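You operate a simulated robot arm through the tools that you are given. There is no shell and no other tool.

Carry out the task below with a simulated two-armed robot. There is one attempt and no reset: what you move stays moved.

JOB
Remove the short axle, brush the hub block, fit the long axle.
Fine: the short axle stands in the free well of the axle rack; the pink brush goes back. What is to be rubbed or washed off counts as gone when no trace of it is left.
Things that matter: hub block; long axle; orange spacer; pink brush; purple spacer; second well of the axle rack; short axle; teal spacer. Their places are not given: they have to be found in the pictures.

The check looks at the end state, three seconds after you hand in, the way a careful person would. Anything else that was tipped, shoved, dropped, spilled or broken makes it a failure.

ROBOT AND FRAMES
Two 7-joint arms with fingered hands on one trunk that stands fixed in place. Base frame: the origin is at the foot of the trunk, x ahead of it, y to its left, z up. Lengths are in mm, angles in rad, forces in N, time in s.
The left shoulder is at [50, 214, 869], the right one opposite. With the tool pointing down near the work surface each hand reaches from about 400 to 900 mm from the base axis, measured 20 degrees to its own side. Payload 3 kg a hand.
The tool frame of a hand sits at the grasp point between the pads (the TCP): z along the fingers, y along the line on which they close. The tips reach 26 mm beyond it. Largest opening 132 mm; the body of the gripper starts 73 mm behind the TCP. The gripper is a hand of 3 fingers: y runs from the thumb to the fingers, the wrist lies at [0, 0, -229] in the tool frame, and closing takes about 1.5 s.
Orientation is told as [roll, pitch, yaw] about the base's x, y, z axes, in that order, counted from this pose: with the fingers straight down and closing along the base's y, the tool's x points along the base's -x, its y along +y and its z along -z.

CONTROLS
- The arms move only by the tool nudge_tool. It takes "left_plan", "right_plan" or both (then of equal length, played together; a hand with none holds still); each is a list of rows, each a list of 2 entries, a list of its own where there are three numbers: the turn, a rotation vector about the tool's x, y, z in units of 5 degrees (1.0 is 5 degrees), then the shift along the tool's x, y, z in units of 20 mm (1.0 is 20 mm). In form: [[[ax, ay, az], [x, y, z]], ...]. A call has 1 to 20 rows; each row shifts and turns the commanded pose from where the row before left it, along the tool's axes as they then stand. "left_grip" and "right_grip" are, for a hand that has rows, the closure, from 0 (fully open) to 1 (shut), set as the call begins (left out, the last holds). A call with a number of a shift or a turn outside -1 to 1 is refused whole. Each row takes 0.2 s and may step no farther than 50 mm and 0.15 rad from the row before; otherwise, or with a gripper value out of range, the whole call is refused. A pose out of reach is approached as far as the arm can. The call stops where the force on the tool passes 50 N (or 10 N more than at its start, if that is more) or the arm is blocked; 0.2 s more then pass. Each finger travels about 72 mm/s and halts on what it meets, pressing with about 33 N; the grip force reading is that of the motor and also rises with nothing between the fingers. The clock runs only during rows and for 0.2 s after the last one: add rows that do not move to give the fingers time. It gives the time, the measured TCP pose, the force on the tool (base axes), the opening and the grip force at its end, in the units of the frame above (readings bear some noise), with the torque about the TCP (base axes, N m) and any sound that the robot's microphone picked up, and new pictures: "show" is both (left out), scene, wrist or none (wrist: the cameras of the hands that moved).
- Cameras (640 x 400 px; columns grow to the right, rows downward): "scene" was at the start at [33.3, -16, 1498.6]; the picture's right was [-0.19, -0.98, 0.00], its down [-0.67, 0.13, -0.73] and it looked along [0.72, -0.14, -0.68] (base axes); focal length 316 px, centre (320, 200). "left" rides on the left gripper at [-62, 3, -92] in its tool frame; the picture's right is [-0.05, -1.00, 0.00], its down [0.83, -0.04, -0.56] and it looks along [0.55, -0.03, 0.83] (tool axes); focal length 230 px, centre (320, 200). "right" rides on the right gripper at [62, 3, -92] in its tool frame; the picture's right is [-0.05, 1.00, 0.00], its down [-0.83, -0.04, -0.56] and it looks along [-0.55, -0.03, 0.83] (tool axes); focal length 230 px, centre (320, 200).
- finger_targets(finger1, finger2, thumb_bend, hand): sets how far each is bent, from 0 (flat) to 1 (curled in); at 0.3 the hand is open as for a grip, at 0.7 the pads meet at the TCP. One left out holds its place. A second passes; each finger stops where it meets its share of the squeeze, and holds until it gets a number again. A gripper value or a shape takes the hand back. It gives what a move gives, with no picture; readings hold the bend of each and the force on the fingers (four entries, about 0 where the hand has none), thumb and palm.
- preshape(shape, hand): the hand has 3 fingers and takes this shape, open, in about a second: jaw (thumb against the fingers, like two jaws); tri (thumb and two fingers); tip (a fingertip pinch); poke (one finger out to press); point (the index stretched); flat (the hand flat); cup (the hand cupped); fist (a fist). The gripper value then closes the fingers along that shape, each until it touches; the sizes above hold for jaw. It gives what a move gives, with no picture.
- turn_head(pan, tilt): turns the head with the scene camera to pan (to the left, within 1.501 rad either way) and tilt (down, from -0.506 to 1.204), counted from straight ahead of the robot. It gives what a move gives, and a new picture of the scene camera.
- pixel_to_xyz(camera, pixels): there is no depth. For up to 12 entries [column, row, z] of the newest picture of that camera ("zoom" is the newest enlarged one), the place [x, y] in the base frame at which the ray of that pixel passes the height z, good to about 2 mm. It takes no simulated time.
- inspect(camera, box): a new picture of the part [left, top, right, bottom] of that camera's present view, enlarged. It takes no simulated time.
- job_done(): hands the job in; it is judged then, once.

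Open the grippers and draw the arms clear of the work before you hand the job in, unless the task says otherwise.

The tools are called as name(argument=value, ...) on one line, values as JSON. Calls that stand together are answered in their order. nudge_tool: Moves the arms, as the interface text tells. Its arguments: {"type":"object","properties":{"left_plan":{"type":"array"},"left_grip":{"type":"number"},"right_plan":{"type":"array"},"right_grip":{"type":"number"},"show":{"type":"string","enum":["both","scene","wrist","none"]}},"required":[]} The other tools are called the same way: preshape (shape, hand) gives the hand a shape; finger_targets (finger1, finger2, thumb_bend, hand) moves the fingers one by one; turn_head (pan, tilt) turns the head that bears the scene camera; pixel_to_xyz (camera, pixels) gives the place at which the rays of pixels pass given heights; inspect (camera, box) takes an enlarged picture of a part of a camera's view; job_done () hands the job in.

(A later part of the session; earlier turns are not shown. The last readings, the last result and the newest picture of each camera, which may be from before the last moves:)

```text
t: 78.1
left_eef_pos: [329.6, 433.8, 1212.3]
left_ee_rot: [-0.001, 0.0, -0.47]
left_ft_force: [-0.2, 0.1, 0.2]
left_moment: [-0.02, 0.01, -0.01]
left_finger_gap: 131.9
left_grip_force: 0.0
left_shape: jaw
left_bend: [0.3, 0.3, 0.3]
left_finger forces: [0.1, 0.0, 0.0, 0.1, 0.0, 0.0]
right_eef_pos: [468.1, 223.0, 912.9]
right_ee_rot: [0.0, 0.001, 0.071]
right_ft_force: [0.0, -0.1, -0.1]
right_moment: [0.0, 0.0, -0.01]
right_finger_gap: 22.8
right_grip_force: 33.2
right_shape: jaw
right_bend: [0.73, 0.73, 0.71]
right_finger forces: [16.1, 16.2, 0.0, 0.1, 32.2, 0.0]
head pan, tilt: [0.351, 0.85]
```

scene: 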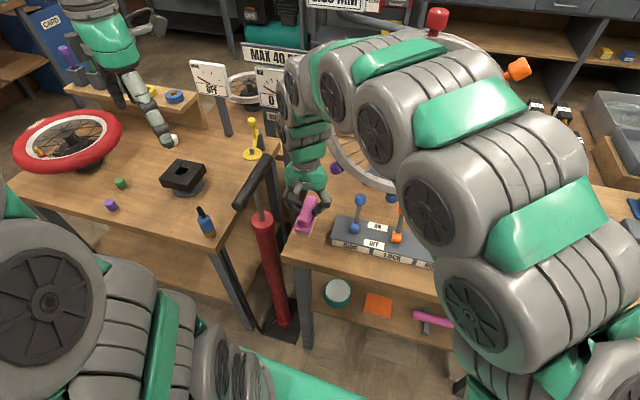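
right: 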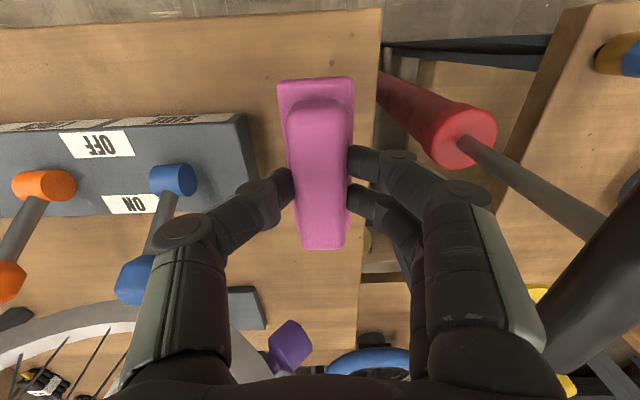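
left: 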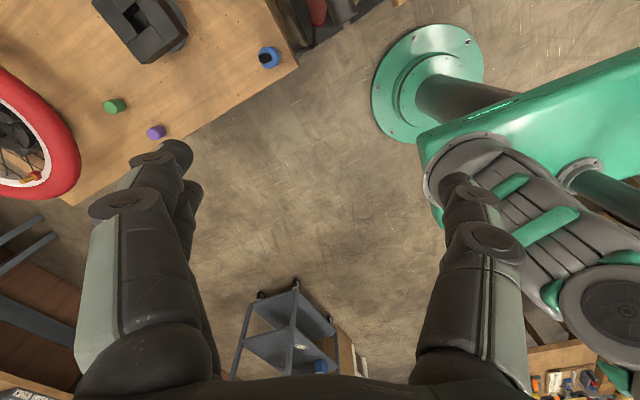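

Position reads (468,223), so I correct by about (+1.5,−2) mm and lower 42 mm.

nudge_tool(right_plan=[[[0, 0, 0], [-0.068, -0.1, 0]], [[0, 0, 0], [0, 0, 0.7]], [[0, 0, 0], [0, 0, 0.7]], [[0, 0, 0], [0, 0, 0.5]], [[0, 0, 0], [0, 0, 0.2]], [[0, 0, 0], [0, 0, 0]]], show="none")

inspect(camera="scene", box=[270, 170, 350, 260])

```text
t: 79.5
left_eef_pos: [330.2, 433.7, 1211.9]
left_ee_rot: [-0.001, -0.001, -0.47]
left_ft_force: [-0.6, -0.5, 0.1]
left_moment: [0.05, -0.01, 0.02]
left_finger_gap: 131.8
left_grip_force: 0.1
left_shape: jaw
left_bend: [0.3, 0.3, 0.3]
left_finger forces: [0.0, 0.1, 0.0, 0.0, 0.0, 0.0]
right_eef_pos: [470.2, 220.7, 870.9]
right_ee_rot: [0.002, 0.0, 0.072]
right_ft_force: [-0.9, -0.5, -0.6]
right_moment: [0.0, 0.0, -0.01]
right_finger_gap: 22.8
right_grip_force: 32.4
right_shape: jaw
right_bend: [0.73, 0.73, 0.71]
right_finger forces: [16.2, 16.2, 0.0, 0.0, 32.3, 0.0]
head pan, tilt: [0.351, 0.85]
```

```text
4.44 times, centred on (310, 215) of scene
```

zoom: 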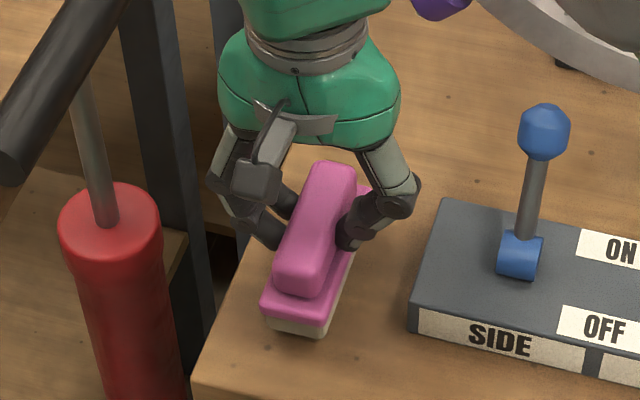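

The brush is 7 mm above its place at (470.2,220.7). I lower in fine steps until contact.

nudge_tool(right_plan=[[[0, 0, 0], [0, 0, 0.1]], [[0, 0, 0], [0, 0, 0.1]], [[0, 0, 0], [0, 0, 0.06]], [[0, 0, 0], [0, 0, 0]]], show="none")

```text
t: 80.5
left_eef_pos: [330.5, 434.1, 1211.1]
left_ee_rot: [0.0, 0.001, -0.47]
left_ft_force: [-0.2, -0.1, 0.1]
left_moment: [0.01, 0.03, 0.01]
left_finger_gap: 131.9
left_grip_force: 0.1
left_shape: jaw
left_bend: [0.3, 0.3, 0.3]
left_finger forces: [0.0, 0.1, 0.1, 0.1, 0.0, 0.1]
right_eef_pos: [470.5, 220.2, 864.3]
right_ee_rot: [0.001, 0.0, 0.071]
right_ft_force: [0.3, 0.5, -0.9]
right_moment: [0.02, -0.01, 0.01]
right_finger_gap: 23.1
right_grip_force: 32.8
right_shape: jaw
right_bend: [0.73, 0.73, 0.71]
right_finger forces: [16.1, 16.2, 0.0, 0.0, 32.3, 0.0]
head pan, tilt: [0.351, 0.85]
```

nudge_tool(right_plan=[[[0, 0, 0], [0, 0, 0.05]], [[0, 0, 0], [0, 0, 0.05]], [[0, 0, 0], [0, 0, 0]]], show="none")

```text
t: 81.3
left_eef_pos: [329.6, 433.0, 1211.9]
left_ee_rot: [-0.001, -0.001, -0.47]
left_ft_force: [-0.1, -0.4, -0.6]
left_moment: [-0.02, 0.02, 0.0]
left_finger_gap: 132.0
left_grip_force: 0.0
left_shape: jaw
left_bend: [0.3, 0.3, 0.3]
left_finger forces: [0.1, 0.1, 0.0, 0.0, 0.0, 0.0]
right_eef_pos: [470.6, 219.2, 864.2]
right_ee_rot: [0.001, 0.0, 0.071]
right_ft_force: [0.1, 1.2, -0.6]
right_moment: [0.01, -0.01, 0.0]
right_finger_gap: 22.8
right_grip_force: 33.0
right_shape: jaw
right_bend: [0.73, 0.73, 0.71]
right_finger forces: [16.1, 16.2, 0.0, 0.0, 32.3, 0.0]
head pan, tilt: [0.351, 0.85]
```

No contact yet at about z 863, as the handle rode up slightly in the grip while brushing. I lower another 2 mm in 1 mm steps.

nudge_tool(right_plan=[[[0, 0, 0], [0, 0, 0.05]], [[0, 0, 0], [0, 0, 0.05]], [[0, 0, 0], [0, 0, 0]]], show="none")

inspect(camera="scene", box=[285, 205, 335, 255])

```text
t: 82.1
left_eef_pos: [330.2, 433.2, 1212.9]
left_ee_rot: [0.0, -0.001, -0.468]
left_ft_force: [-0.5, 0.2, -0.5]
left_moment: [0.0, 0.04, -0.01]
left_finger_gap: 131.9
left_grip_force: 0.1
left_shape: jaw
left_bend: [0.3, 0.3, 0.3]
left_finger forces: [0.0, 0.0, 0.0, 0.0, 0.0, 0.0]
right_eef_pos: [469.9, 219.8, 861.7]
right_ee_rot: [-0.001, -0.001, 0.072]
right_ft_force: [-1.0, -3.4, 16.4]
right_moment: [0.01, 0.05, -0.01]
right_finger_gap: 23.0
right_grip_force: 32.8
right_shape: jaw
right_bend: [0.73, 0.73, 0.71]
right_finger forces: [16.5, 16.5, 0.1, 0.0, 36.4, 0.0]
head pan, tilt: [0.351, 0.85]
```

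```text
8.00 times, centred on (310, 230) of scene
```

zoom: 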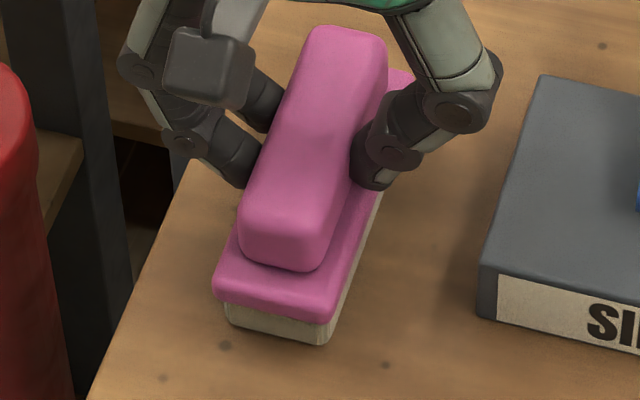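

Contact with the table at 16 N; the bristle corners match their original pixels (298,245.6) and (310.5,248). I ease up half a millimetre and open to 55 mm.

nudge_tool(right_plan=[[[0, 0, 0], [0, 0, -0.04]], [[0, 0, 0], [0, 0, 0]]], show="none")

nudge_tool(right_plan=[[[0, 0, 0], [0, 0, 0]], [[0, 0, 0], [0, 0, 0]], [[0, 0, 0], [0, 0, 0]], [[0, 0, 0], [0, 0, 0]]], right_grip=0.58, show="wrist")

inspect(camera="scene", box=[285, 205, 335, 255])

```text
t: 82.7
left_eef_pos: [330.8, 434.1, 1211.1]
left_ee_rot: [0.0, 0.0, -0.47]
left_ft_force: [1.3, 0.7, 0.1]
left_moment: [0.01, 0.0, 0.0]
left_finger_gap: 131.9
left_grip_force: 0.2
left_shape: jaw
left_bend: [0.3, 0.3, 0.3]
left_finger forces: [0.1, 0.1, 0.0, 0.0, 0.0, 0.0]
right_eef_pos: [470.3, 220.7, 860.9]
right_ee_rot: [0.001, -0.001, 0.071]
right_ft_force: [1.3, -2.3, 11.2]
right_moment: [0.01, 0.0, -0.01]
right_finger_gap: 23.2
right_grip_force: 32.8
right_shape: jaw
right_bend: [0.73, 0.73, 0.71]
right_finger forces: [16.5, 16.5, 0.1, 0.0, 35.7, 0.1]
head pan, tilt: [0.351, 0.85]
```

```text
t: 83.7
left_eef_pos: [330.0, 434.3, 1213.0]
left_ee_rot: [0.0, -0.001, -0.47]
left_ft_force: [0.1, 0.7, 0.1]
left_moment: [-0.02, -0.01, 0.01]
left_finger_gap: 132.1
left_grip_force: 0.2
left_shape: jaw
left_bend: [0.3, 0.3, 0.3]
left_finger forces: [0.1, 0.0, 0.0, 0.0, 0.0, 0.0]
right_eef_pos: [470.0, 219.8, 861.8]
right_ee_rot: [0.0, -0.001, 0.072]
right_ft_force: [0.0, 0.3, -0.6]
right_moment: [-0.01, -0.01, -0.01]
right_finger_gap: 54.7
right_grip_force: 0.0
right_shape: jaw
right_bend: [0.73, 0.73, 0.7]
right_finger forces: [0.0, 0.1, 0.0, 0.0, 0.1, 0.0]
head pan, tilt: [0.351, 0.85]
```

right: 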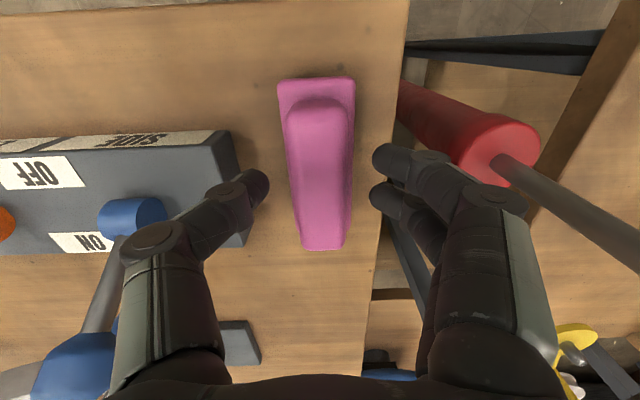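

```text
8.00 times, centred on (310, 230) of scene
```

zoom: 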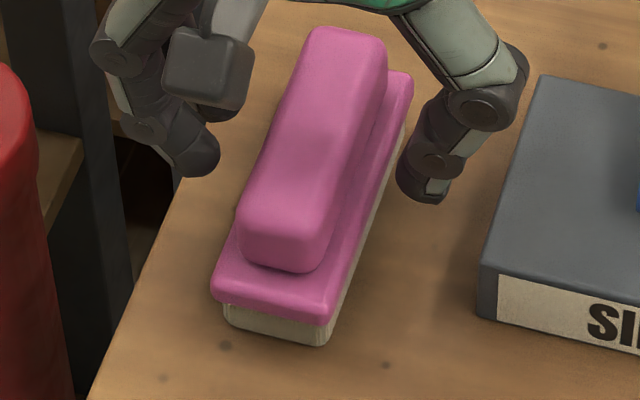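

The brush is back on its spot and released. I raise the hand straight up and start back to the right at height ≈1040.

nudge_tool(right_plan=[[[0, 0, 0], [0, 0, -0.5]], [[0, 0, 0], [0, 0, -1]], [[0, 0, 0], [0, 0, -1]], [[0, 0, 0], [0, 0, -1]], [[0, 0, 0], [0, 0, -1]], [[0, 0, 0], [0, 0, -1]], [[0, 0, 0], [0, 0, -1]], [[0, 0, 0], [0, 0, -1]], [[0, 0, 0], [0, 0, -1]], [[0, 0, 0], [0.3, -1, -0.5]], [[0, 0, 0], [0.3, -1, -0.5]], [[0, 0, 0], [0.07, -1, 0]], [[0, 0, 0], [0.07, -1, 0]], [[0, 0, 0], [0.07, -1, 0]], [[0, 0, 0], [0.07, -1, 0]], [[0, 0, 0], [0.07, -1, 0]], [[0, 0, 0], [0.07, -1, 0]], [[0, 0, 0], [0.07, -1, 0]], [[0, 0, 0], [0.07, -1, 0]], [[0, 0, 0], [0.07, -1, 0]]], show="scene")

inspect(camera="scene", box=[270, 190, 370, 270])

```text
t: 87.9
left_eef_pos: [330.2, 433.8, 1212.1]
left_ee_rot: [0.0, -0.001, -0.469]
left_ft_force: [0.7, 0.3, 0.3]
left_moment: [0.02, 0.01, 0.0]
left_finger_gap: 131.9
left_grip_force: 0.1
left_shape: jaw
left_bend: [0.3, 0.3, 0.3]
left_finger forces: [0.1, 0.0, 0.0, 0.0, 0.0, 0.0]
right_eef_pos: [462.2, -1.2, 1052.4]
right_ee_rot: [0.0, 0.0, 0.073]
right_ft_force: [-0.1, 0.1, 0.3]
right_moment: [0.01, -0.01, 0.04]
right_finger_gap: 55.3
right_grip_force: 0.1
right_shape: jaw
right_bend: [0.73, 0.73, 0.7]
right_finger forces: [0.0, 0.0, 0.1, 0.1, 0.0, 0.1]
head pan, tilt: [0.351, 0.85]
```

scene: 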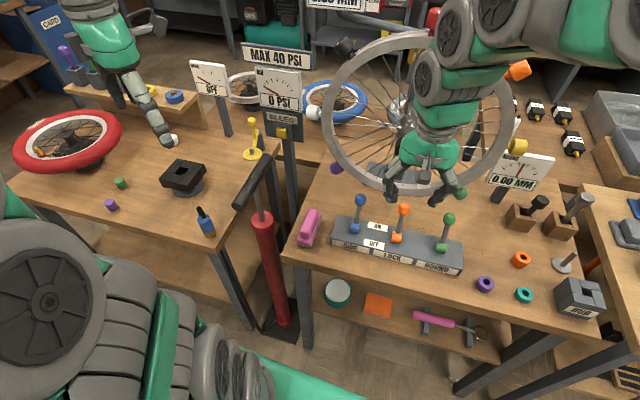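

```text
5.00 times, centred on (320, 230) of scene
```

zoom: 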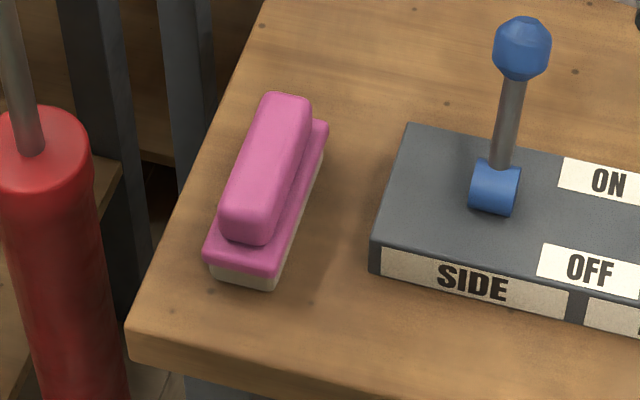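

The brush sits as it did originally. I continue to the right and turn the head to the hub and rack.

nudge_tool(right_plan=[[[0, 0, 0], [0.07, -1, 0]], [[0, 0, 0], [0.07, -1, 0]], [[0, 0, 0], [0.07, -1, 0]], [[0, 0, 0], [0.07, -1, 0]], [[0, 0, 0], [0.07, -1, 0]], [[0, 0, 0], [0.07, -1, 0]], [[0, 0, 0], [0.07, -1, 0]], [[0, 0, 0], [0.07, -1, 0]], [[0, 0, 0], [0.07, -1, 0]], [[0, 0, 0], [0.07, -1, 0]], [[0, 0, 0], [0.07, -1, 0]], [[0, 0, 0], [0.07, -1, 0]], [[0, 0, 0], [0.07, -1, 0]], [[0, 0, 0], [0.07, -1, 0]], [[0, 0, 0], [0.07, -1, 0]], [[0, 0, 0], [0.07, -1, 0]], [[0, 0, 0], [0.07, -1, 0]], [[0, 0, 0], [0.07, -1, 0]], [[0, 0, 0], [0.07, -1, 0]]], show="none")

turn_head(pan=-0.5, tilt=0.8)

inspect(camera="scene", box=[260, 120, 340, 190])

```text
t: 91.9
left_eef_pos: [329.6, 434.0, 1211.3]
left_ee_rot: [0.001, 0.0, -0.47]
left_ft_force: [0.1, 0.0, 0.1]
left_moment: [0.04, 0.01, -0.02]
left_finger_gap: 131.9
left_grip_force: 0.1
left_shape: jaw
left_bend: [0.3, 0.3, 0.3]
left_finger forces: [0.0, 0.0, 0.0, 0.0, 0.0, 0.0]
right_eef_pos: [462.8, -382.8, 1051.3]
right_ee_rot: [0.0, 0.0, 0.073]
right_ft_force: [0.4, 0.5, 0.6]
right_moment: [-0.01, 0.01, 0.02]
right_finger_gap: 54.8
right_grip_force: 0.0
right_shape: jaw
right_bend: [0.73, 0.73, 0.7]
right_finger forces: [0.0, 0.0, 0.0, 0.0, 0.0, 0.1]
head pan, tilt: [0.351, 0.85]
```

```text
t: 93.1
left_eef_pos: [330.1, 433.8, 1211.4]
left_ee_rot: [0.0, 0.001, -0.469]
left_ft_force: [0.0, 0.3, -0.1]
left_moment: [0.02, -0.02, -0.03]
left_finger_gap: 131.6
left_grip_force: 0.0
left_shape: jaw
left_bend: [0.3, 0.3, 0.3]
left_finger forces: [0.0, 0.1, 0.1, 0.0, 0.0, 0.0]
right_eef_pos: [463.8, -382.6, 1052.2]
right_ee_rot: [0.002, 0.0, 0.072]
right_ft_force: [-1.2, -0.4, 0.0]
right_moment: [-0.04, -0.04, 0.0]
right_finger_gap: 54.9
right_grip_force: 0.1
right_shape: jaw
right_bend: [0.73, 0.73, 0.7]
right_finger forces: [0.0, 0.0, 0.0, 0.0, 0.0, 0.0]
head pan, tilt: [-0.499, 0.799]
```

scene: 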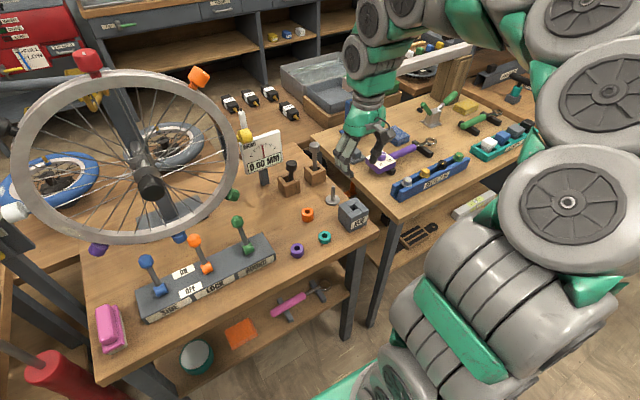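

```text
5.71 times, centred on (300, 155) of scene
```

zoom: 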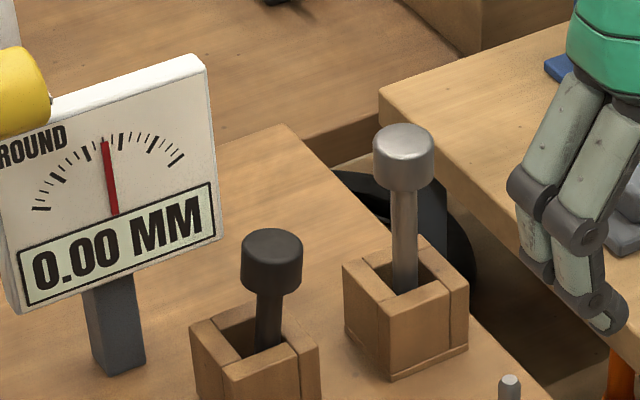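

The short axle is in its well (leaning a little), the long axle upright in the other. I move above the long axle at (690,−390) while turning to yaw ≈1.1, so that fingers and thumb will open clear of the short axle.

nudge_tool(right_plan=[[[0, 0, -0.843], [-0.798, -0.113, 0]], [[0, 0, -0.843], [-0.787, -0.17, 0]], [[0, 0, -0.843], [-0.773, -0.228, 0]], [[0, 0, -0.843], [-0.754, -0.285, 0]], [[0, 0, -0.843], [-0.731, -0.339, 0]], [[0, 0, -0.843], [-0.704, -0.392, 0]], [[0, 0, -0.843], [-0.674, -0.443, 0]], [[0, 0, -0.843], [-0.639, -0.491, 0]], [[0, 0, -0.843], [-0.601, -0.537, 0]], [[0, 0, -0.843], [-0.56, -0.579, 0]], [[0, 0, -0.843], [-0.516, -0.619, 0]], [[0, 0, -0.843], [-0.469, -0.655, 0]], [[0, 0, -0.843], [-0.42, -0.688, 0]], [[0, 0, -0.843], [-0.368, -0.717, 0]]], right_grip=0.4, show="both")

```text
t: 96.1
left_eef_pos: [330.4, 434.0, 1211.3]
left_ee_rot: [0.001, 0.0, -0.47]
left_ft_force: [-0.5, -0.1, -0.7]
left_moment: [-0.01, -0.01, 0.01]
left_finger_gap: 132.0
left_grip_force: 0.1
left_shape: jaw
left_bend: [0.3, 0.3, 0.3]
left_finger forces: [0.0, 0.0, 0.0, 0.0, 0.0, 0.0]
right_eef_pos: [686.7, -395.9, 1053.0]
right_ee_rot: [-0.001, -0.001, 1.102]
right_ft_force: [0.5, 0.1, -1.2]
right_moment: [-0.01, 0.01, 0.01]
right_finger_gap: 78.7
right_grip_force: 0.0
right_shape: jaw
right_bend: [0.71, 0.71, 0.71]
right_finger forces: [0.0, 0.1, 0.0, 0.1, 0.1, 0.1]
head pan, tilt: [-0.499, 0.799]
```

scene: 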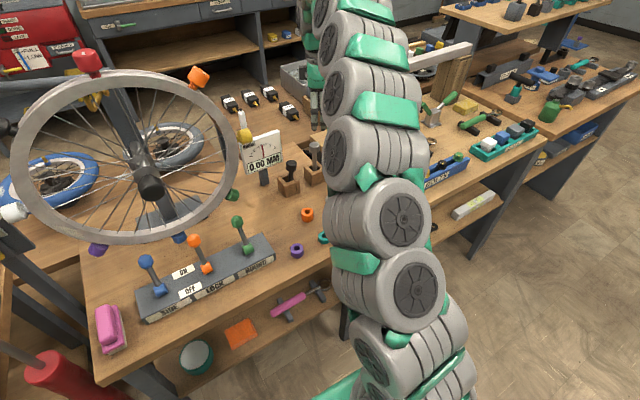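
right: 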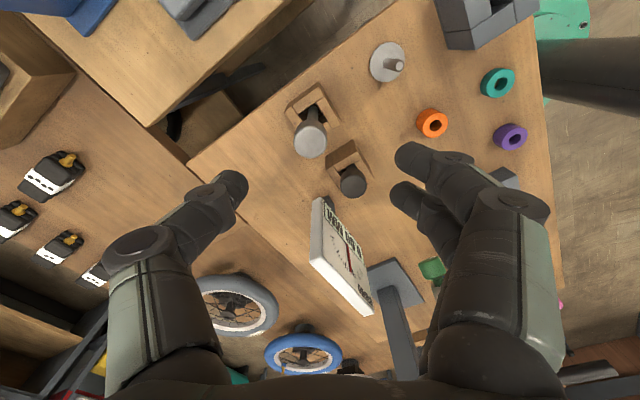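

The long axle's knob is at (310,140) in the right view. I enlarge to find its axis exactly.

inspect(camera="right", box=[270, 70, 390, 210])

pixel_to_xyz(camera="right", pixels=[[310.5, 145, 930], [310.5, 145, 937], [310.5, 145, 944]])

```text
2.86 times, centred on (330, 140) of right
```

zoom: 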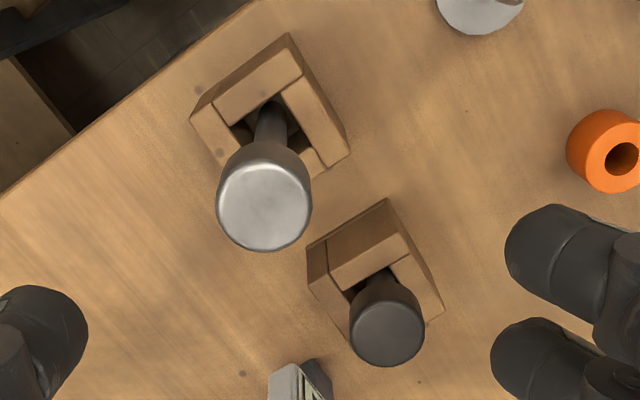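

```text
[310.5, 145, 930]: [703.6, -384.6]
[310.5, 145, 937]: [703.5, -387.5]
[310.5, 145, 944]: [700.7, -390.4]
```

I query the knob top circle centre (263,203), the short axle's knob (388,332) and the rim corners in this zoom.

pixel_to_xyz(camera="zoom", pixels=[[263, 203, 930], [263, 203, 937], [263, 203, 944], [388, 332, 905], [388, 332, 912], [388, 332, 918], [268, 125, 860], [290, 50, 860], [192, 112, 860], [350, 152, 860], [388, 215, 860], [445, 305, 860]])

inspect(camera="scene", box=[270, 120, 340, 190])

```text
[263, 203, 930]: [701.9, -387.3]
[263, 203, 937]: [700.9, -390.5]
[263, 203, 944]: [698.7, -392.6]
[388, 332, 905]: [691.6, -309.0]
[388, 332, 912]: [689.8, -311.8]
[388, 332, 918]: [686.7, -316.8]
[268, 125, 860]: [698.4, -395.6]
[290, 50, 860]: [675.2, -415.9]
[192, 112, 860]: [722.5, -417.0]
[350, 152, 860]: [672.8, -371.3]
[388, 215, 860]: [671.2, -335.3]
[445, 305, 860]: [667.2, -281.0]
```

```text
5.71 times, centred on (305, 155) of scene
```

zoom: 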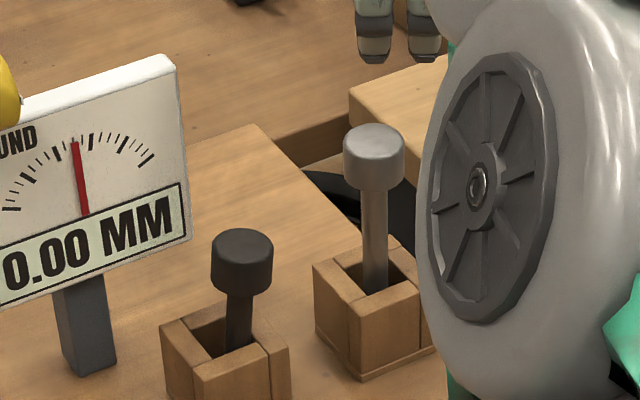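

By the image, the knob's axis lies 12 mm along −tool x and 9 mm along −tool y from the TCP. I correct by that and lower to z≈978, then measure again.

nudge_tool(right_plan=[[[0, 0, 0], [-0.61, -0.465, 0]], [[0, 0, 0], [0, 0, 0.75]], [[0, 0, 0], [0, 0, 1]], [[0, 0, 0], [0, 0, 1]], [[0, 0, 0], [0, 0, 1]], [[0, 0, 0], [0, 0, 0]]], show="wrist")

inspect(camera="right", box=[240, 50, 420, 230])

```text
t: 97.5
left_eef_pos: [330.3, 434.0, 1212.5]
left_ee_rot: [0.001, -0.001, -0.47]
left_ft_force: [-0.1, 0.5, -0.5]
left_moment: [0.04, 0.02, 0.0]
left_finger_gap: 131.7
left_grip_force: 0.0
left_shape: jaw
left_bend: [0.3, 0.3, 0.3]
left_finger forces: [0.1, 0.1, 0.0, 0.1, 0.0, 0.0]
right_eef_pos: [699.6, -393.3, 976.3]
right_ee_rot: [0.002, 0.001, 1.1]
right_ft_force: [0.6, 0.1, 0.4]
right_moment: [0.03, -0.01, -0.01]
right_finger_gap: 78.7
right_grip_force: 0.0
right_shape: jaw
right_bend: [0.71, 0.71, 0.71]
right_finger forces: [0.0, 0.0, 0.0, 0.0, 0.0, 0.0]
head pan, tilt: [-0.499, 0.799]
```

right: 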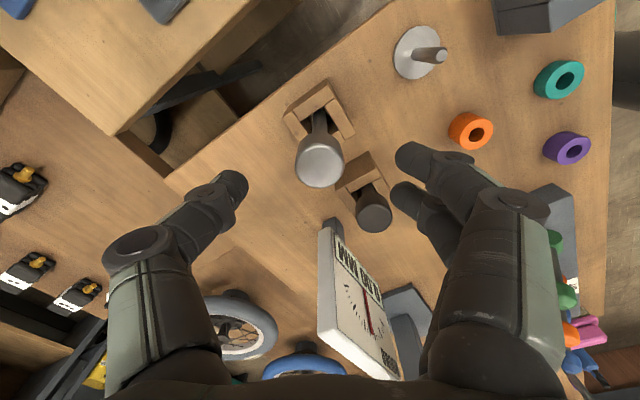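

```text
2.22 times, centred on (330, 140) of right
```

zoom: 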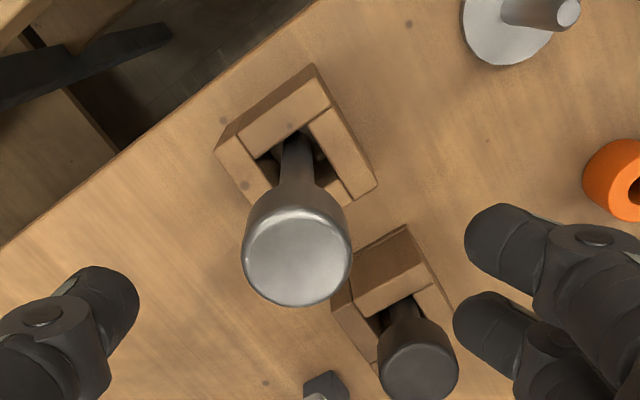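

The knob (30 mm wide) is now centred on the tool axis at (320,166), and the short axle's knob is ~17 mm clear of the finger sweep. I descend 55 mm, then look.

nudge_tool(right_plan=[[[0, 0, 0], [0, 0, 0.7]], [[0, 0, 0], [0, 0, 0.7]], [[0, 0, 0], [0, 0, 0.7]], [[0, 0, 0], [0, 0, 0.65]], [[0, 0, 0], [0, 0, 0]]], right_grip=0.45, show="wrist")

inspect(camera="scene", box=[270, 120, 340, 190])

```text
t: 98.7
left_eef_pos: [330.3, 434.0, 1212.3]
left_ee_rot: [0.0, 0.0, -0.469]
left_ft_force: [-0.4, -1.0, 0.0]
left_moment: [-0.01, -0.02, -0.04]
left_finger_gap: 131.7
left_grip_force: 0.1
left_shape: jaw
left_bend: [0.3, 0.3, 0.3]
left_finger forces: [0.0, 0.0, 0.1, 0.0, 0.0, 0.0]
right_eef_pos: [701.8, -390.6, 921.2]
right_ee_rot: [0.0, 0.0, 1.099]
right_ft_force: [0.9, 0.8, -0.2]
right_moment: [-0.05, 0.03, -0.02]
right_finger_gap: 73.2
right_grip_force: 0.0
right_shape: jaw
right_bend: [0.72, 0.72, 0.7]
right_finger forces: [0.0, 0.0, 0.0, 0.0, 0.1, 0.1]
head pan, tilt: [-0.499, 0.799]
```

right: 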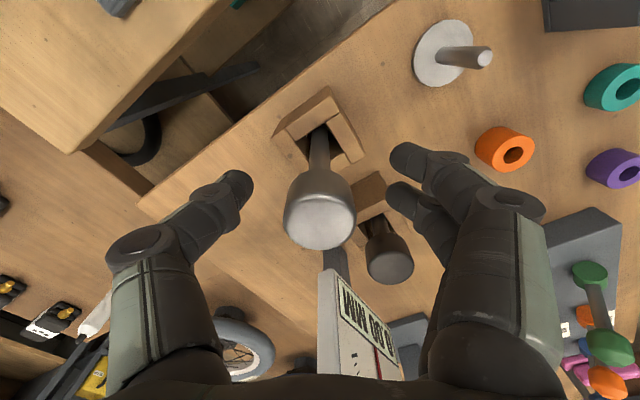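

```text
5.71 times, centred on (305, 155) of scene
```

zoom: 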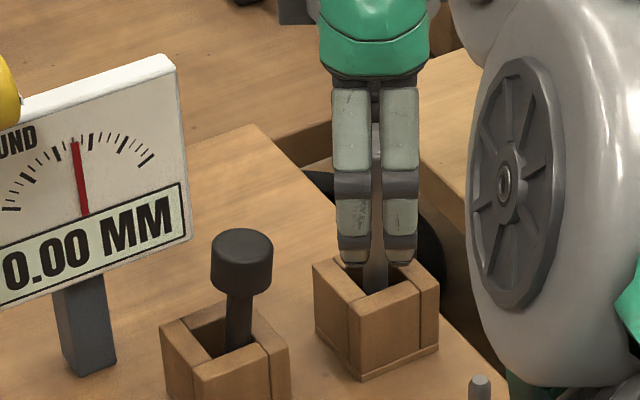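

Fingers are clear of both the rack and the short axle. I lower 20 mm more to TCP z≈901 and look once more.

nudge_tool(right_plan=[[[0, 0, 0], [0, 0, 0.5]], [[0, 0, 0], [0, 0, 0.5]], [[0, 0, 0], [0, 0, 0]]], show="wrist")

inspect(camera="right", box=[220, 80, 440, 270])

inspect(camera="scene", box=[280, 130, 340, 190])

```text
t: 99.5
left_eef_pos: [328.9, 434.2, 1211.1]
left_ee_rot: [0.0, 0.0, -0.468]
left_ft_force: [0.0, 0.0, 0.4]
left_moment: [0.0, 0.01, 0.0]
left_finger_gap: 131.8
left_grip_force: 0.0
left_shape: jaw
left_bend: [0.3, 0.3, 0.3]
left_finger forces: [0.0, 0.1, 0.0, 0.1, 0.0, 0.0]
right_eef_pos: [701.5, -389.6, 901.8]
right_ee_rot: [0.001, -0.001, 1.099]
right_ft_force: [0.4, 0.3, 0.3]
right_moment: [0.0, -0.04, -0.03]
right_finger_gap: 73.3
right_grip_force: 0.1
right_shape: jaw
right_bend: [0.72, 0.72, 0.7]
right_finger forces: [0.0, 0.1, 0.0, 0.1, 0.1, 0.0]
head pan, tilt: [-0.499, 0.799]
```

right: 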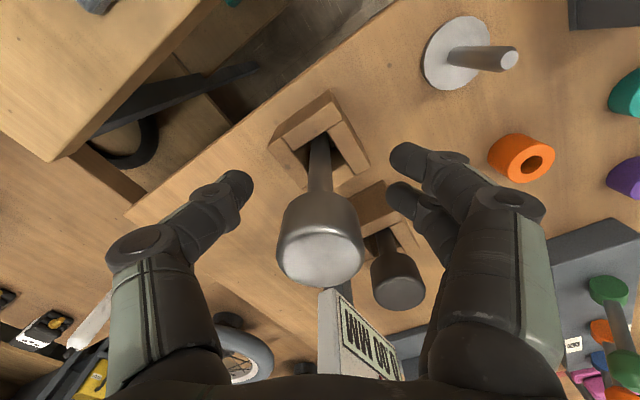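

```text
2.11 times, centred on (330, 175) of right
```

zoom: 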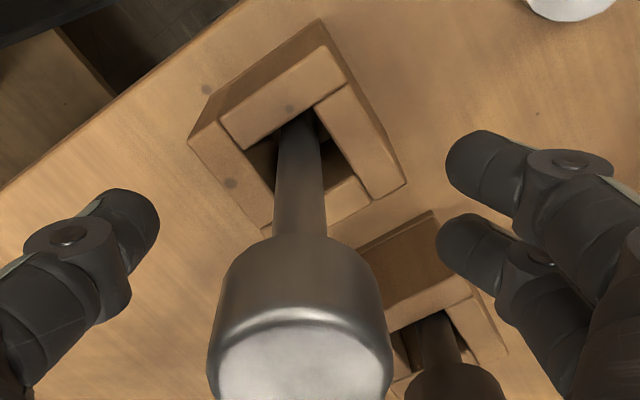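

```text
6.67 times, centred on (310, 160) of scene
```

zoom: 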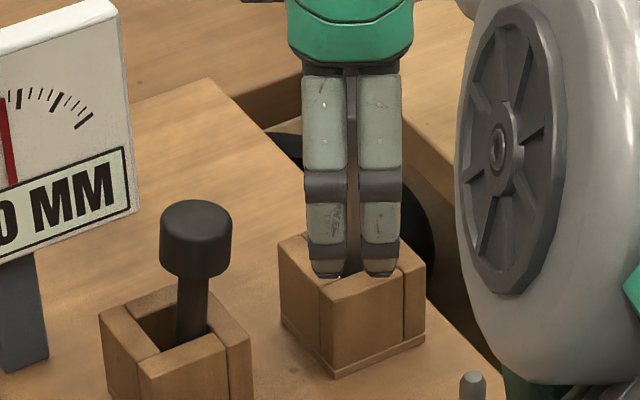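

The shaft lies on the tool axis and the two fingers and thumb are symmetric about it. I close the hand on the shaft.

nudge_tool(right_plan=[[[0, 0, 0], [0, 0, 0]], [[0, 0, 0], [0, 0, 0]], [[0, 0, 0], [0, 0, 0]], [[0, 0, 0], [0, 0, 0]], [[0, 0, 0], [0, 0, 0]], [[0, 0, 0], [0, 0, 0]], [[0, 0, 0], [0, 0, 0]]], right_grip=1.0, show="wrist")

inspect(camera="scene", box=[280, 130, 340, 190])

```text
t: 101.1
left_eef_pos: [330.3, 432.6, 1211.3]
left_ee_rot: [0.0, -0.001, -0.469]
left_ft_force: [0.3, -0.1, -1.0]
left_moment: [0.0, 0.0, -0.05]
left_finger_gap: 132.0
left_grip_force: 0.1
left_shape: jaw
left_bend: [0.3, 0.3, 0.3]
left_finger forces: [0.0, 0.1, 0.0, 0.0, 0.0, 0.1]
right_eef_pos: [701.7, -392.4, 901.4]
right_ee_rot: [-0.001, 0.001, 1.101]
right_ft_force: [1.1, 0.6, -0.3]
right_moment: [-0.01, -0.07, 0.01]
right_finger_gap: 0.3
right_grip_force: 33.6
right_shape: jaw
right_bend: [0.72, 0.7, 0.71]
right_finger forces: [12.3, 17.5, 0.1, 0.1, 27.5, 0.0]
head pan, tilt: [-0.499, 0.799]
```

right: 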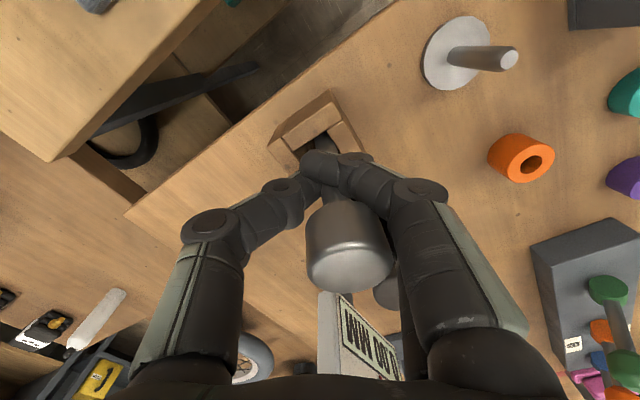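

```text
6.67 times, centred on (310, 160) of scene
```

zoom: 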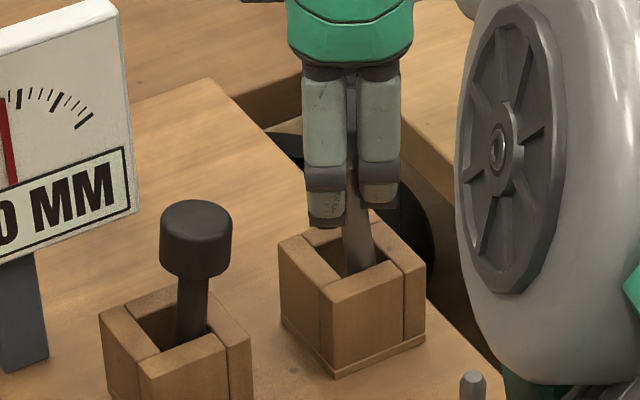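

The gap reads 0.3 mm: the shaft has slipped into the groove between the two fingers and the axle leans in the grip, so this hold is poor. I reopen the hand to regrip higher, on the knob itself.

nudge_tool(right_plan=[[[0, 0, 0], [0, 0, 0]], [[0, 0, 0], [0, 0, 0]], [[0, 0, 0], [0, 0, 0]], [[0, 0, 0], [0, 0, 0]], [[0, 0, 0], [0, 0, 0]]], right_grip=0.45, show="wrist")

inspect(camera="scene", box=[280, 130, 340, 190])

```text
t: 102.3
left_eef_pos: [329.4, 434.2, 1210.9]
left_ee_rot: [-0.001, -0.001, -0.469]
left_ft_force: [-0.5, 0.4, -0.1]
left_moment: [0.03, 0.0, -0.01]
left_finger_gap: 131.8
left_grip_force: 0.0
left_shape: jaw
left_bend: [0.3, 0.3, 0.3]
left_finger forces: [0.0, 0.0, 0.1, 0.1, 0.0, 0.1]
right_eef_pos: [702.2, -391.4, 902.3]
right_ee_rot: [0.0, -0.001, 1.097]
right_ft_force: [-0.5, -1.2, 0.0]
right_moment: [0.01, -0.02, 0.02]
right_finger_gap: 72.0
right_grip_force: 0.0
right_shape: jaw
right_bend: [0.72, 0.72, 0.7]
right_finger forces: [0.0, 0.1, 0.1, 0.1, 0.0, 0.0]
head pan, tilt: [-0.499, 0.799]
```

right: 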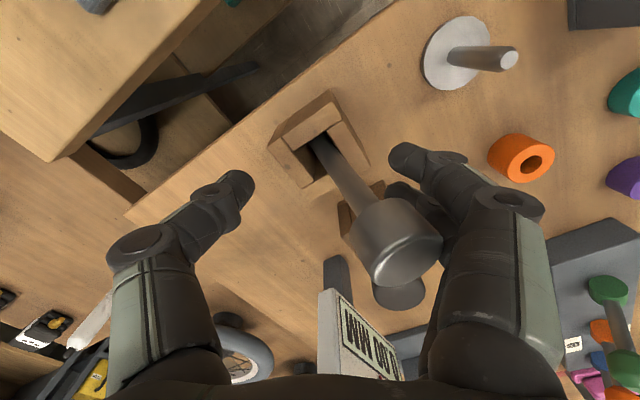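

```text
6.67 times, centred on (310, 160) of scene
```

zoom: 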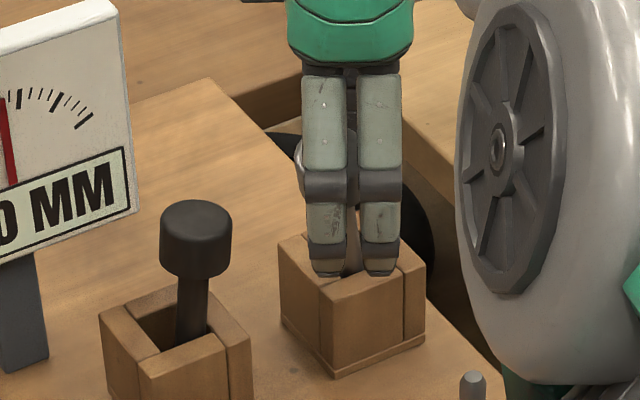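

The axle now leans in its well towards the fingers (knob at (395,245)). I enlarge the views to measure the lean before following it with the hand.

inspect(camera="right", box=[240, 90, 480, 290])

turn_head(pan=-0.5, tilt=0.75)

inspect(camera="scene", box=[280, 140, 340, 200])

```text
2.00 times, centred on (360, 190) of right
```

zoom: 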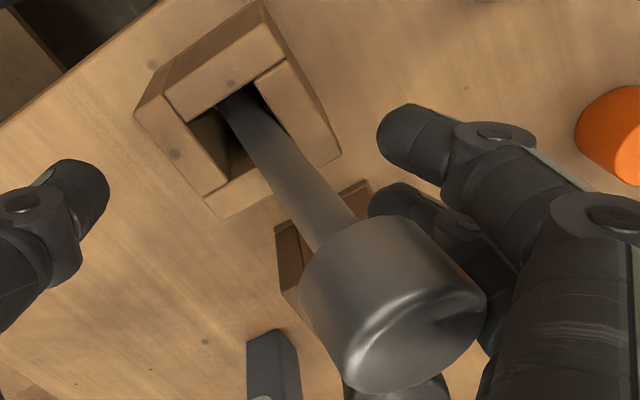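

```text
t: 102.9
left_eef_pos: [329.8, 434.5, 1211.1]
left_ee_rot: [-0.001, 0.001, -0.471]
left_ft_force: [0.4, 0.1, -0.3]
left_moment: [-0.03, -0.02, -0.03]
left_finger_gap: 131.8
left_grip_force: 0.0
left_shape: jaw
left_bend: [0.3, 0.3, 0.3]
left_finger forces: [0.0, 0.0, 0.0, 0.1, 0.0, 0.1]
right_eef_pos: [702.3, -391.8, 901.4]
right_ee_rot: [0.0, 0.001, 1.098]
right_ft_force: [0.2, 0.1, 0.1]
right_moment: [0.0, 0.01, 0.01]
right_finger_gap: 72.1
right_grip_force: 0.1
right_shape: jaw
right_bend: [0.72, 0.72, 0.7]
right_finger forces: [0.1, 0.2, 0.0, 0.0, 0.0, 0.0]
head pan, tilt: [-0.499, 0.75]
```

scene: 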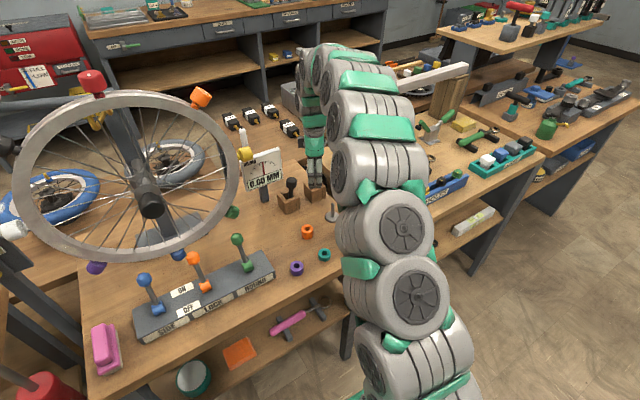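

```text
6.67 times, centred on (310, 170) of scene
```

zoom: 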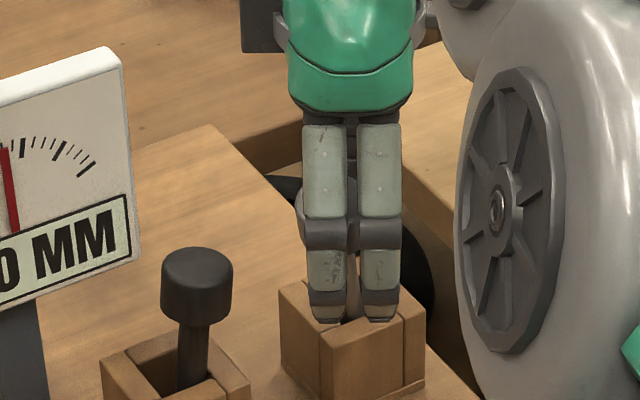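

The axle leans about 0.3 rad towards the fingers, resting on the well's rim. I open the hand fully (outward, away from the knob) and then raise it 36 mm so the pads stand at knob height; closing there should bring the axle upright again.

nudge_tool(right_plan=[[[0, 0, 0], [0, 0, 0]], [[0, 0, 0], [0, 0, 0]], [[0, 0, 0], [0, 0, 0]], [[0, 0, 0], [0, 0, 0]]], right_grip=0.0, show="wrist")

inspect(camera="scene", box=[270, 140, 350, 210])

```text
t: 103.9
left_eef_pos: [330.0, 435.0, 1211.7]
left_ee_rot: [0.001, 0.0, -0.469]
left_ft_force: [1.0, -0.1, -0.1]
left_moment: [0.01, 0.02, -0.01]
left_finger_gap: 131.9
left_grip_force: 0.2
left_shape: jaw
left_bend: [0.3, 0.3, 0.3]
left_finger forces: [0.1, 0.0, 0.0, 0.0, 0.1, 0.0]
right_eef_pos: [701.2, -391.4, 901.6]
right_ee_rot: [0.0, -0.001, 1.1]
right_ft_force: [1.2, 0.3, 0.1]
right_moment: [0.04, -0.01, 0.04]
right_finger_gap: 132.0
right_grip_force: 0.0
right_shape: jaw
right_bend: [0.3, 0.3, 0.3]
right_finger forces: [0.0, 0.1, 0.0, 0.0, 0.1, 0.0]
head pan, tilt: [-0.499, 0.75]
```

right: 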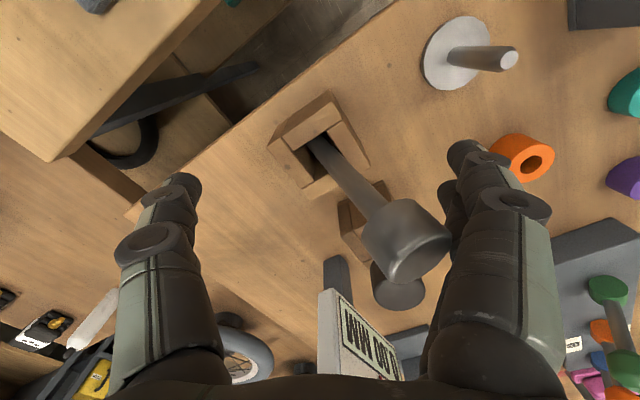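

```text
5.71 times, centred on (310, 175) of scene
```

zoom: 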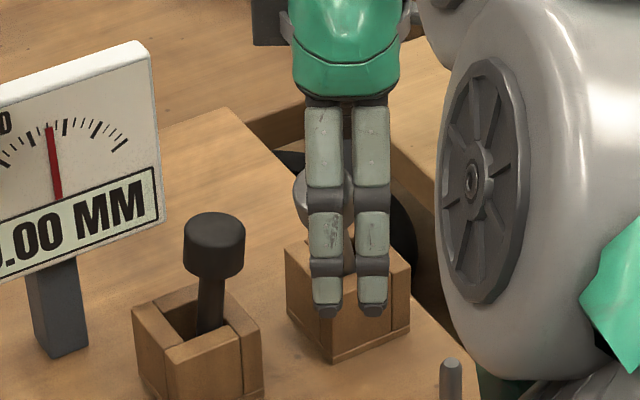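

The knob (edge at about y_tool 53) is inside the open fingers (66). I raise the hand 36 mm straight up.

nudge_tool(right_plan=[[[0, 0, 0], [0, 0.1, -0.3]], [[0, 0, 0], [0, 0.1, -0.5]], [[0, 0, 0], [0, 0, -0.5]], [[0, 0, 0], [0, 0, -0.5]], [[0, 0, 0], [0, 0, 0]]], show="wrist")

inspect(camera="scene", box=[270, 140, 350, 210])

```text
t: 105.1
left_eef_pos: [329.7, 433.9, 1211.4]
left_ee_rot: [-0.001, 0.001, -0.468]
left_ft_force: [0.2, 0.7, 0.0]
left_moment: [0.02, 0.01, -0.04]
left_finger_gap: 131.8
left_grip_force: 0.0
left_shape: jaw
left_bend: [0.3, 0.3, 0.3]
left_finger forces: [0.0, 0.0, 0.0, 0.0, 0.1, 0.0]
right_eef_pos: [698.7, -388.9, 938.2]
right_ee_rot: [0.001, -0.001, 1.1]
right_ft_force: [0.8, 0.4, -0.4]
right_moment: [0.01, -0.01, -0.03]
right_finger_gap: 131.9
right_grip_force: 0.0
right_shape: jaw
right_bend: [0.3, 0.3, 0.3]
right_finger forces: [0.0, 0.1, 0.0, 0.0, 0.0, 0.2]
head pan, tilt: [-0.499, 0.75]
```

right: 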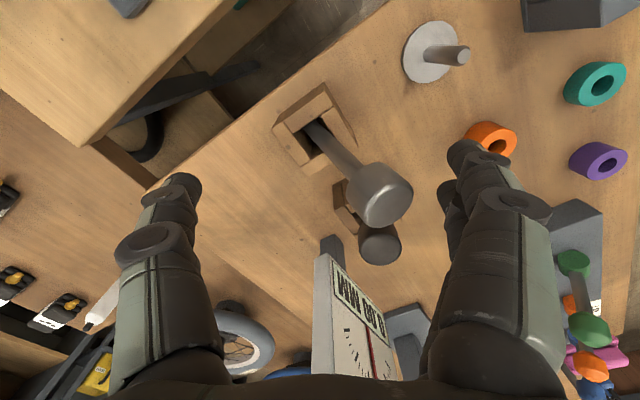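

```text
5.71 times, centred on (310, 175) of scene
```

zoom: 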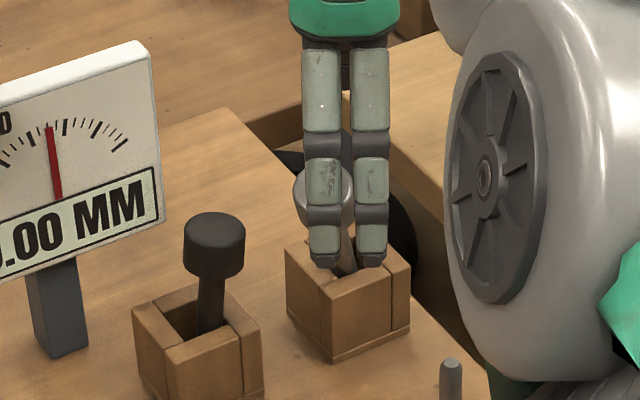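

The leaning direction is diagonal, so I turn the hand to yaw ≈0.83 to close exactly along it, centre the TCP near the upright axis (703,−392) and rise to z≈942 so the pads meet the knob.

nudge_tool(right_plan=[[[0, 0, 0], [0, 0, -0.2]], [[0, 0, 1.03], [0, 0, 0]], [[0, 0, 1.03], [0, 0, 0]], [[0, 0, 1.03], [0, 0, 0]], [[0, 0, 0], [-0.03, -0.2, 0]], [[0, 0, 0], [0, 0, 0]]], show="wrist")

inspect(camera="scene", box=[270, 140, 350, 210])

inspect(camera="right", box=[220, 80, 480, 280])

```text
refused: 1.03 is not a number from -1 to 1
```

```text
5.71 times, centred on (310, 175) of scene
```

zoom: 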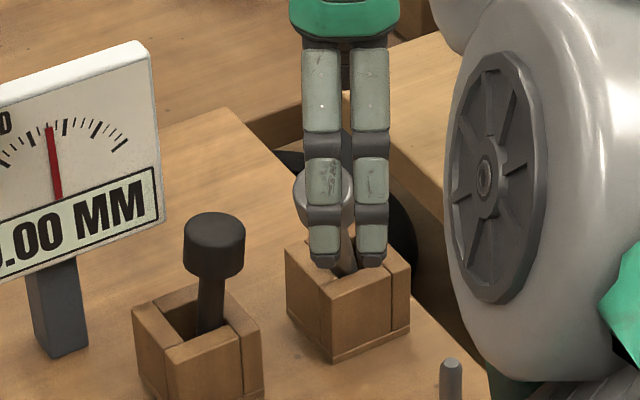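

```text
2.00 times, centred on (350, 180) of right
```

zoom: 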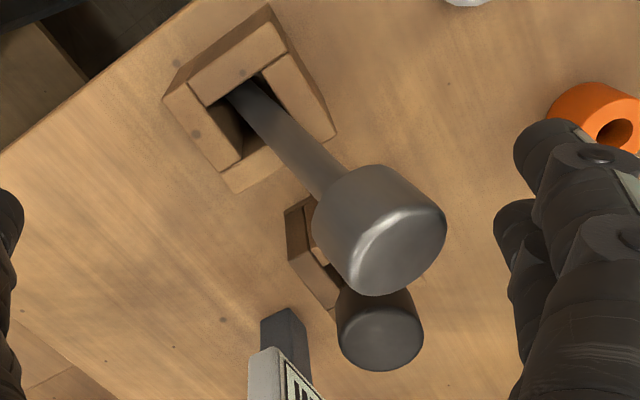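

The call was refused for a turn above 1; I repeat it with four smaller turns.

nudge_tool(right_plan=[[[0, 0, 0], [0, 0, -0.2]], [[0, 0, 0.77], [0, 0, 0]], [[0, 0, 0.77], [0, 0, 0]], [[0, 0, 0.77], [0, 0, 0]], [[0, 0, 0.77], [0, 0, 0]], [[0, 0, 0], [-0.03, -0.2, 0]], [[0, 0, 0], [0, 0, 0]]], show="wrist")

inspect(camera="scene", box=[270, 140, 350, 210])

inspect(camera="right", box=[220, 80, 480, 280])

```text
t: 106.7
left_eef_pos: [330.3, 434.1, 1210.7]
left_ee_rot: [0.0, 0.0, -0.468]
left_ft_force: [0.8, 0.9, 0.4]
left_moment: [-0.04, 0.0, 0.03]
left_finger_gap: 131.9
left_grip_force: 0.1
left_shape: jaw
left_bend: [0.3, 0.3, 0.3]
left_finger forces: [0.0, 0.0, 0.0, 0.1, 0.0, 0.0]
right_eef_pos: [700.3, -392.7, 941.7]
right_ee_rot: [0.0, 0.0, 0.829]
right_ft_force: [0.3, -0.1, 0.4]
right_moment: [-0.01, -0.03, 0.01]
right_finger_gap: 131.7
right_grip_force: 0.1
right_shape: jaw
right_bend: [0.3, 0.3, 0.3]
right_finger forces: [0.0, 0.0, 0.0, 0.0, 0.1, 0.1]
head pan, tilt: [-0.499, 0.75]
```

right: 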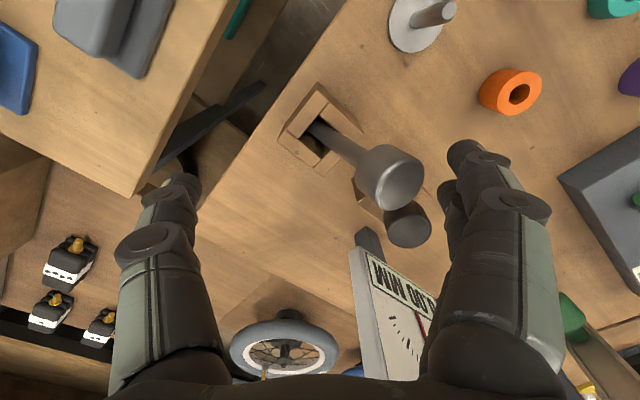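

```text
5.71 times, centred on (310, 175) of scene
```

zoom: 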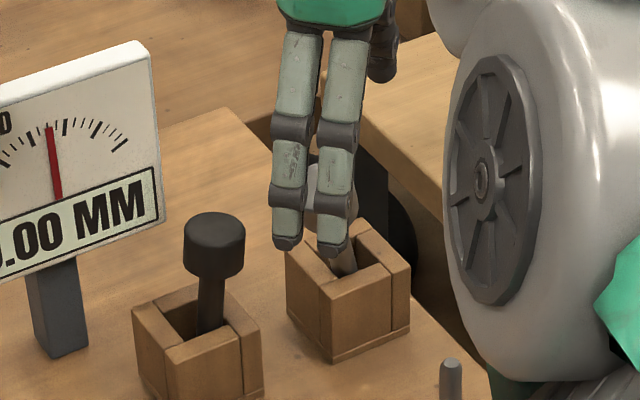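

```text
2.00 times, centred on (350, 180) of right
```

zoom: 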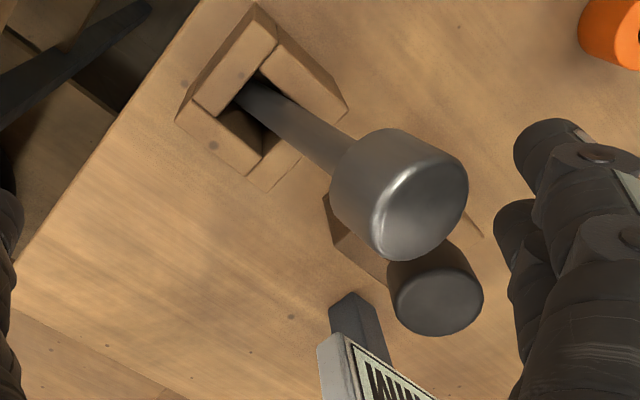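

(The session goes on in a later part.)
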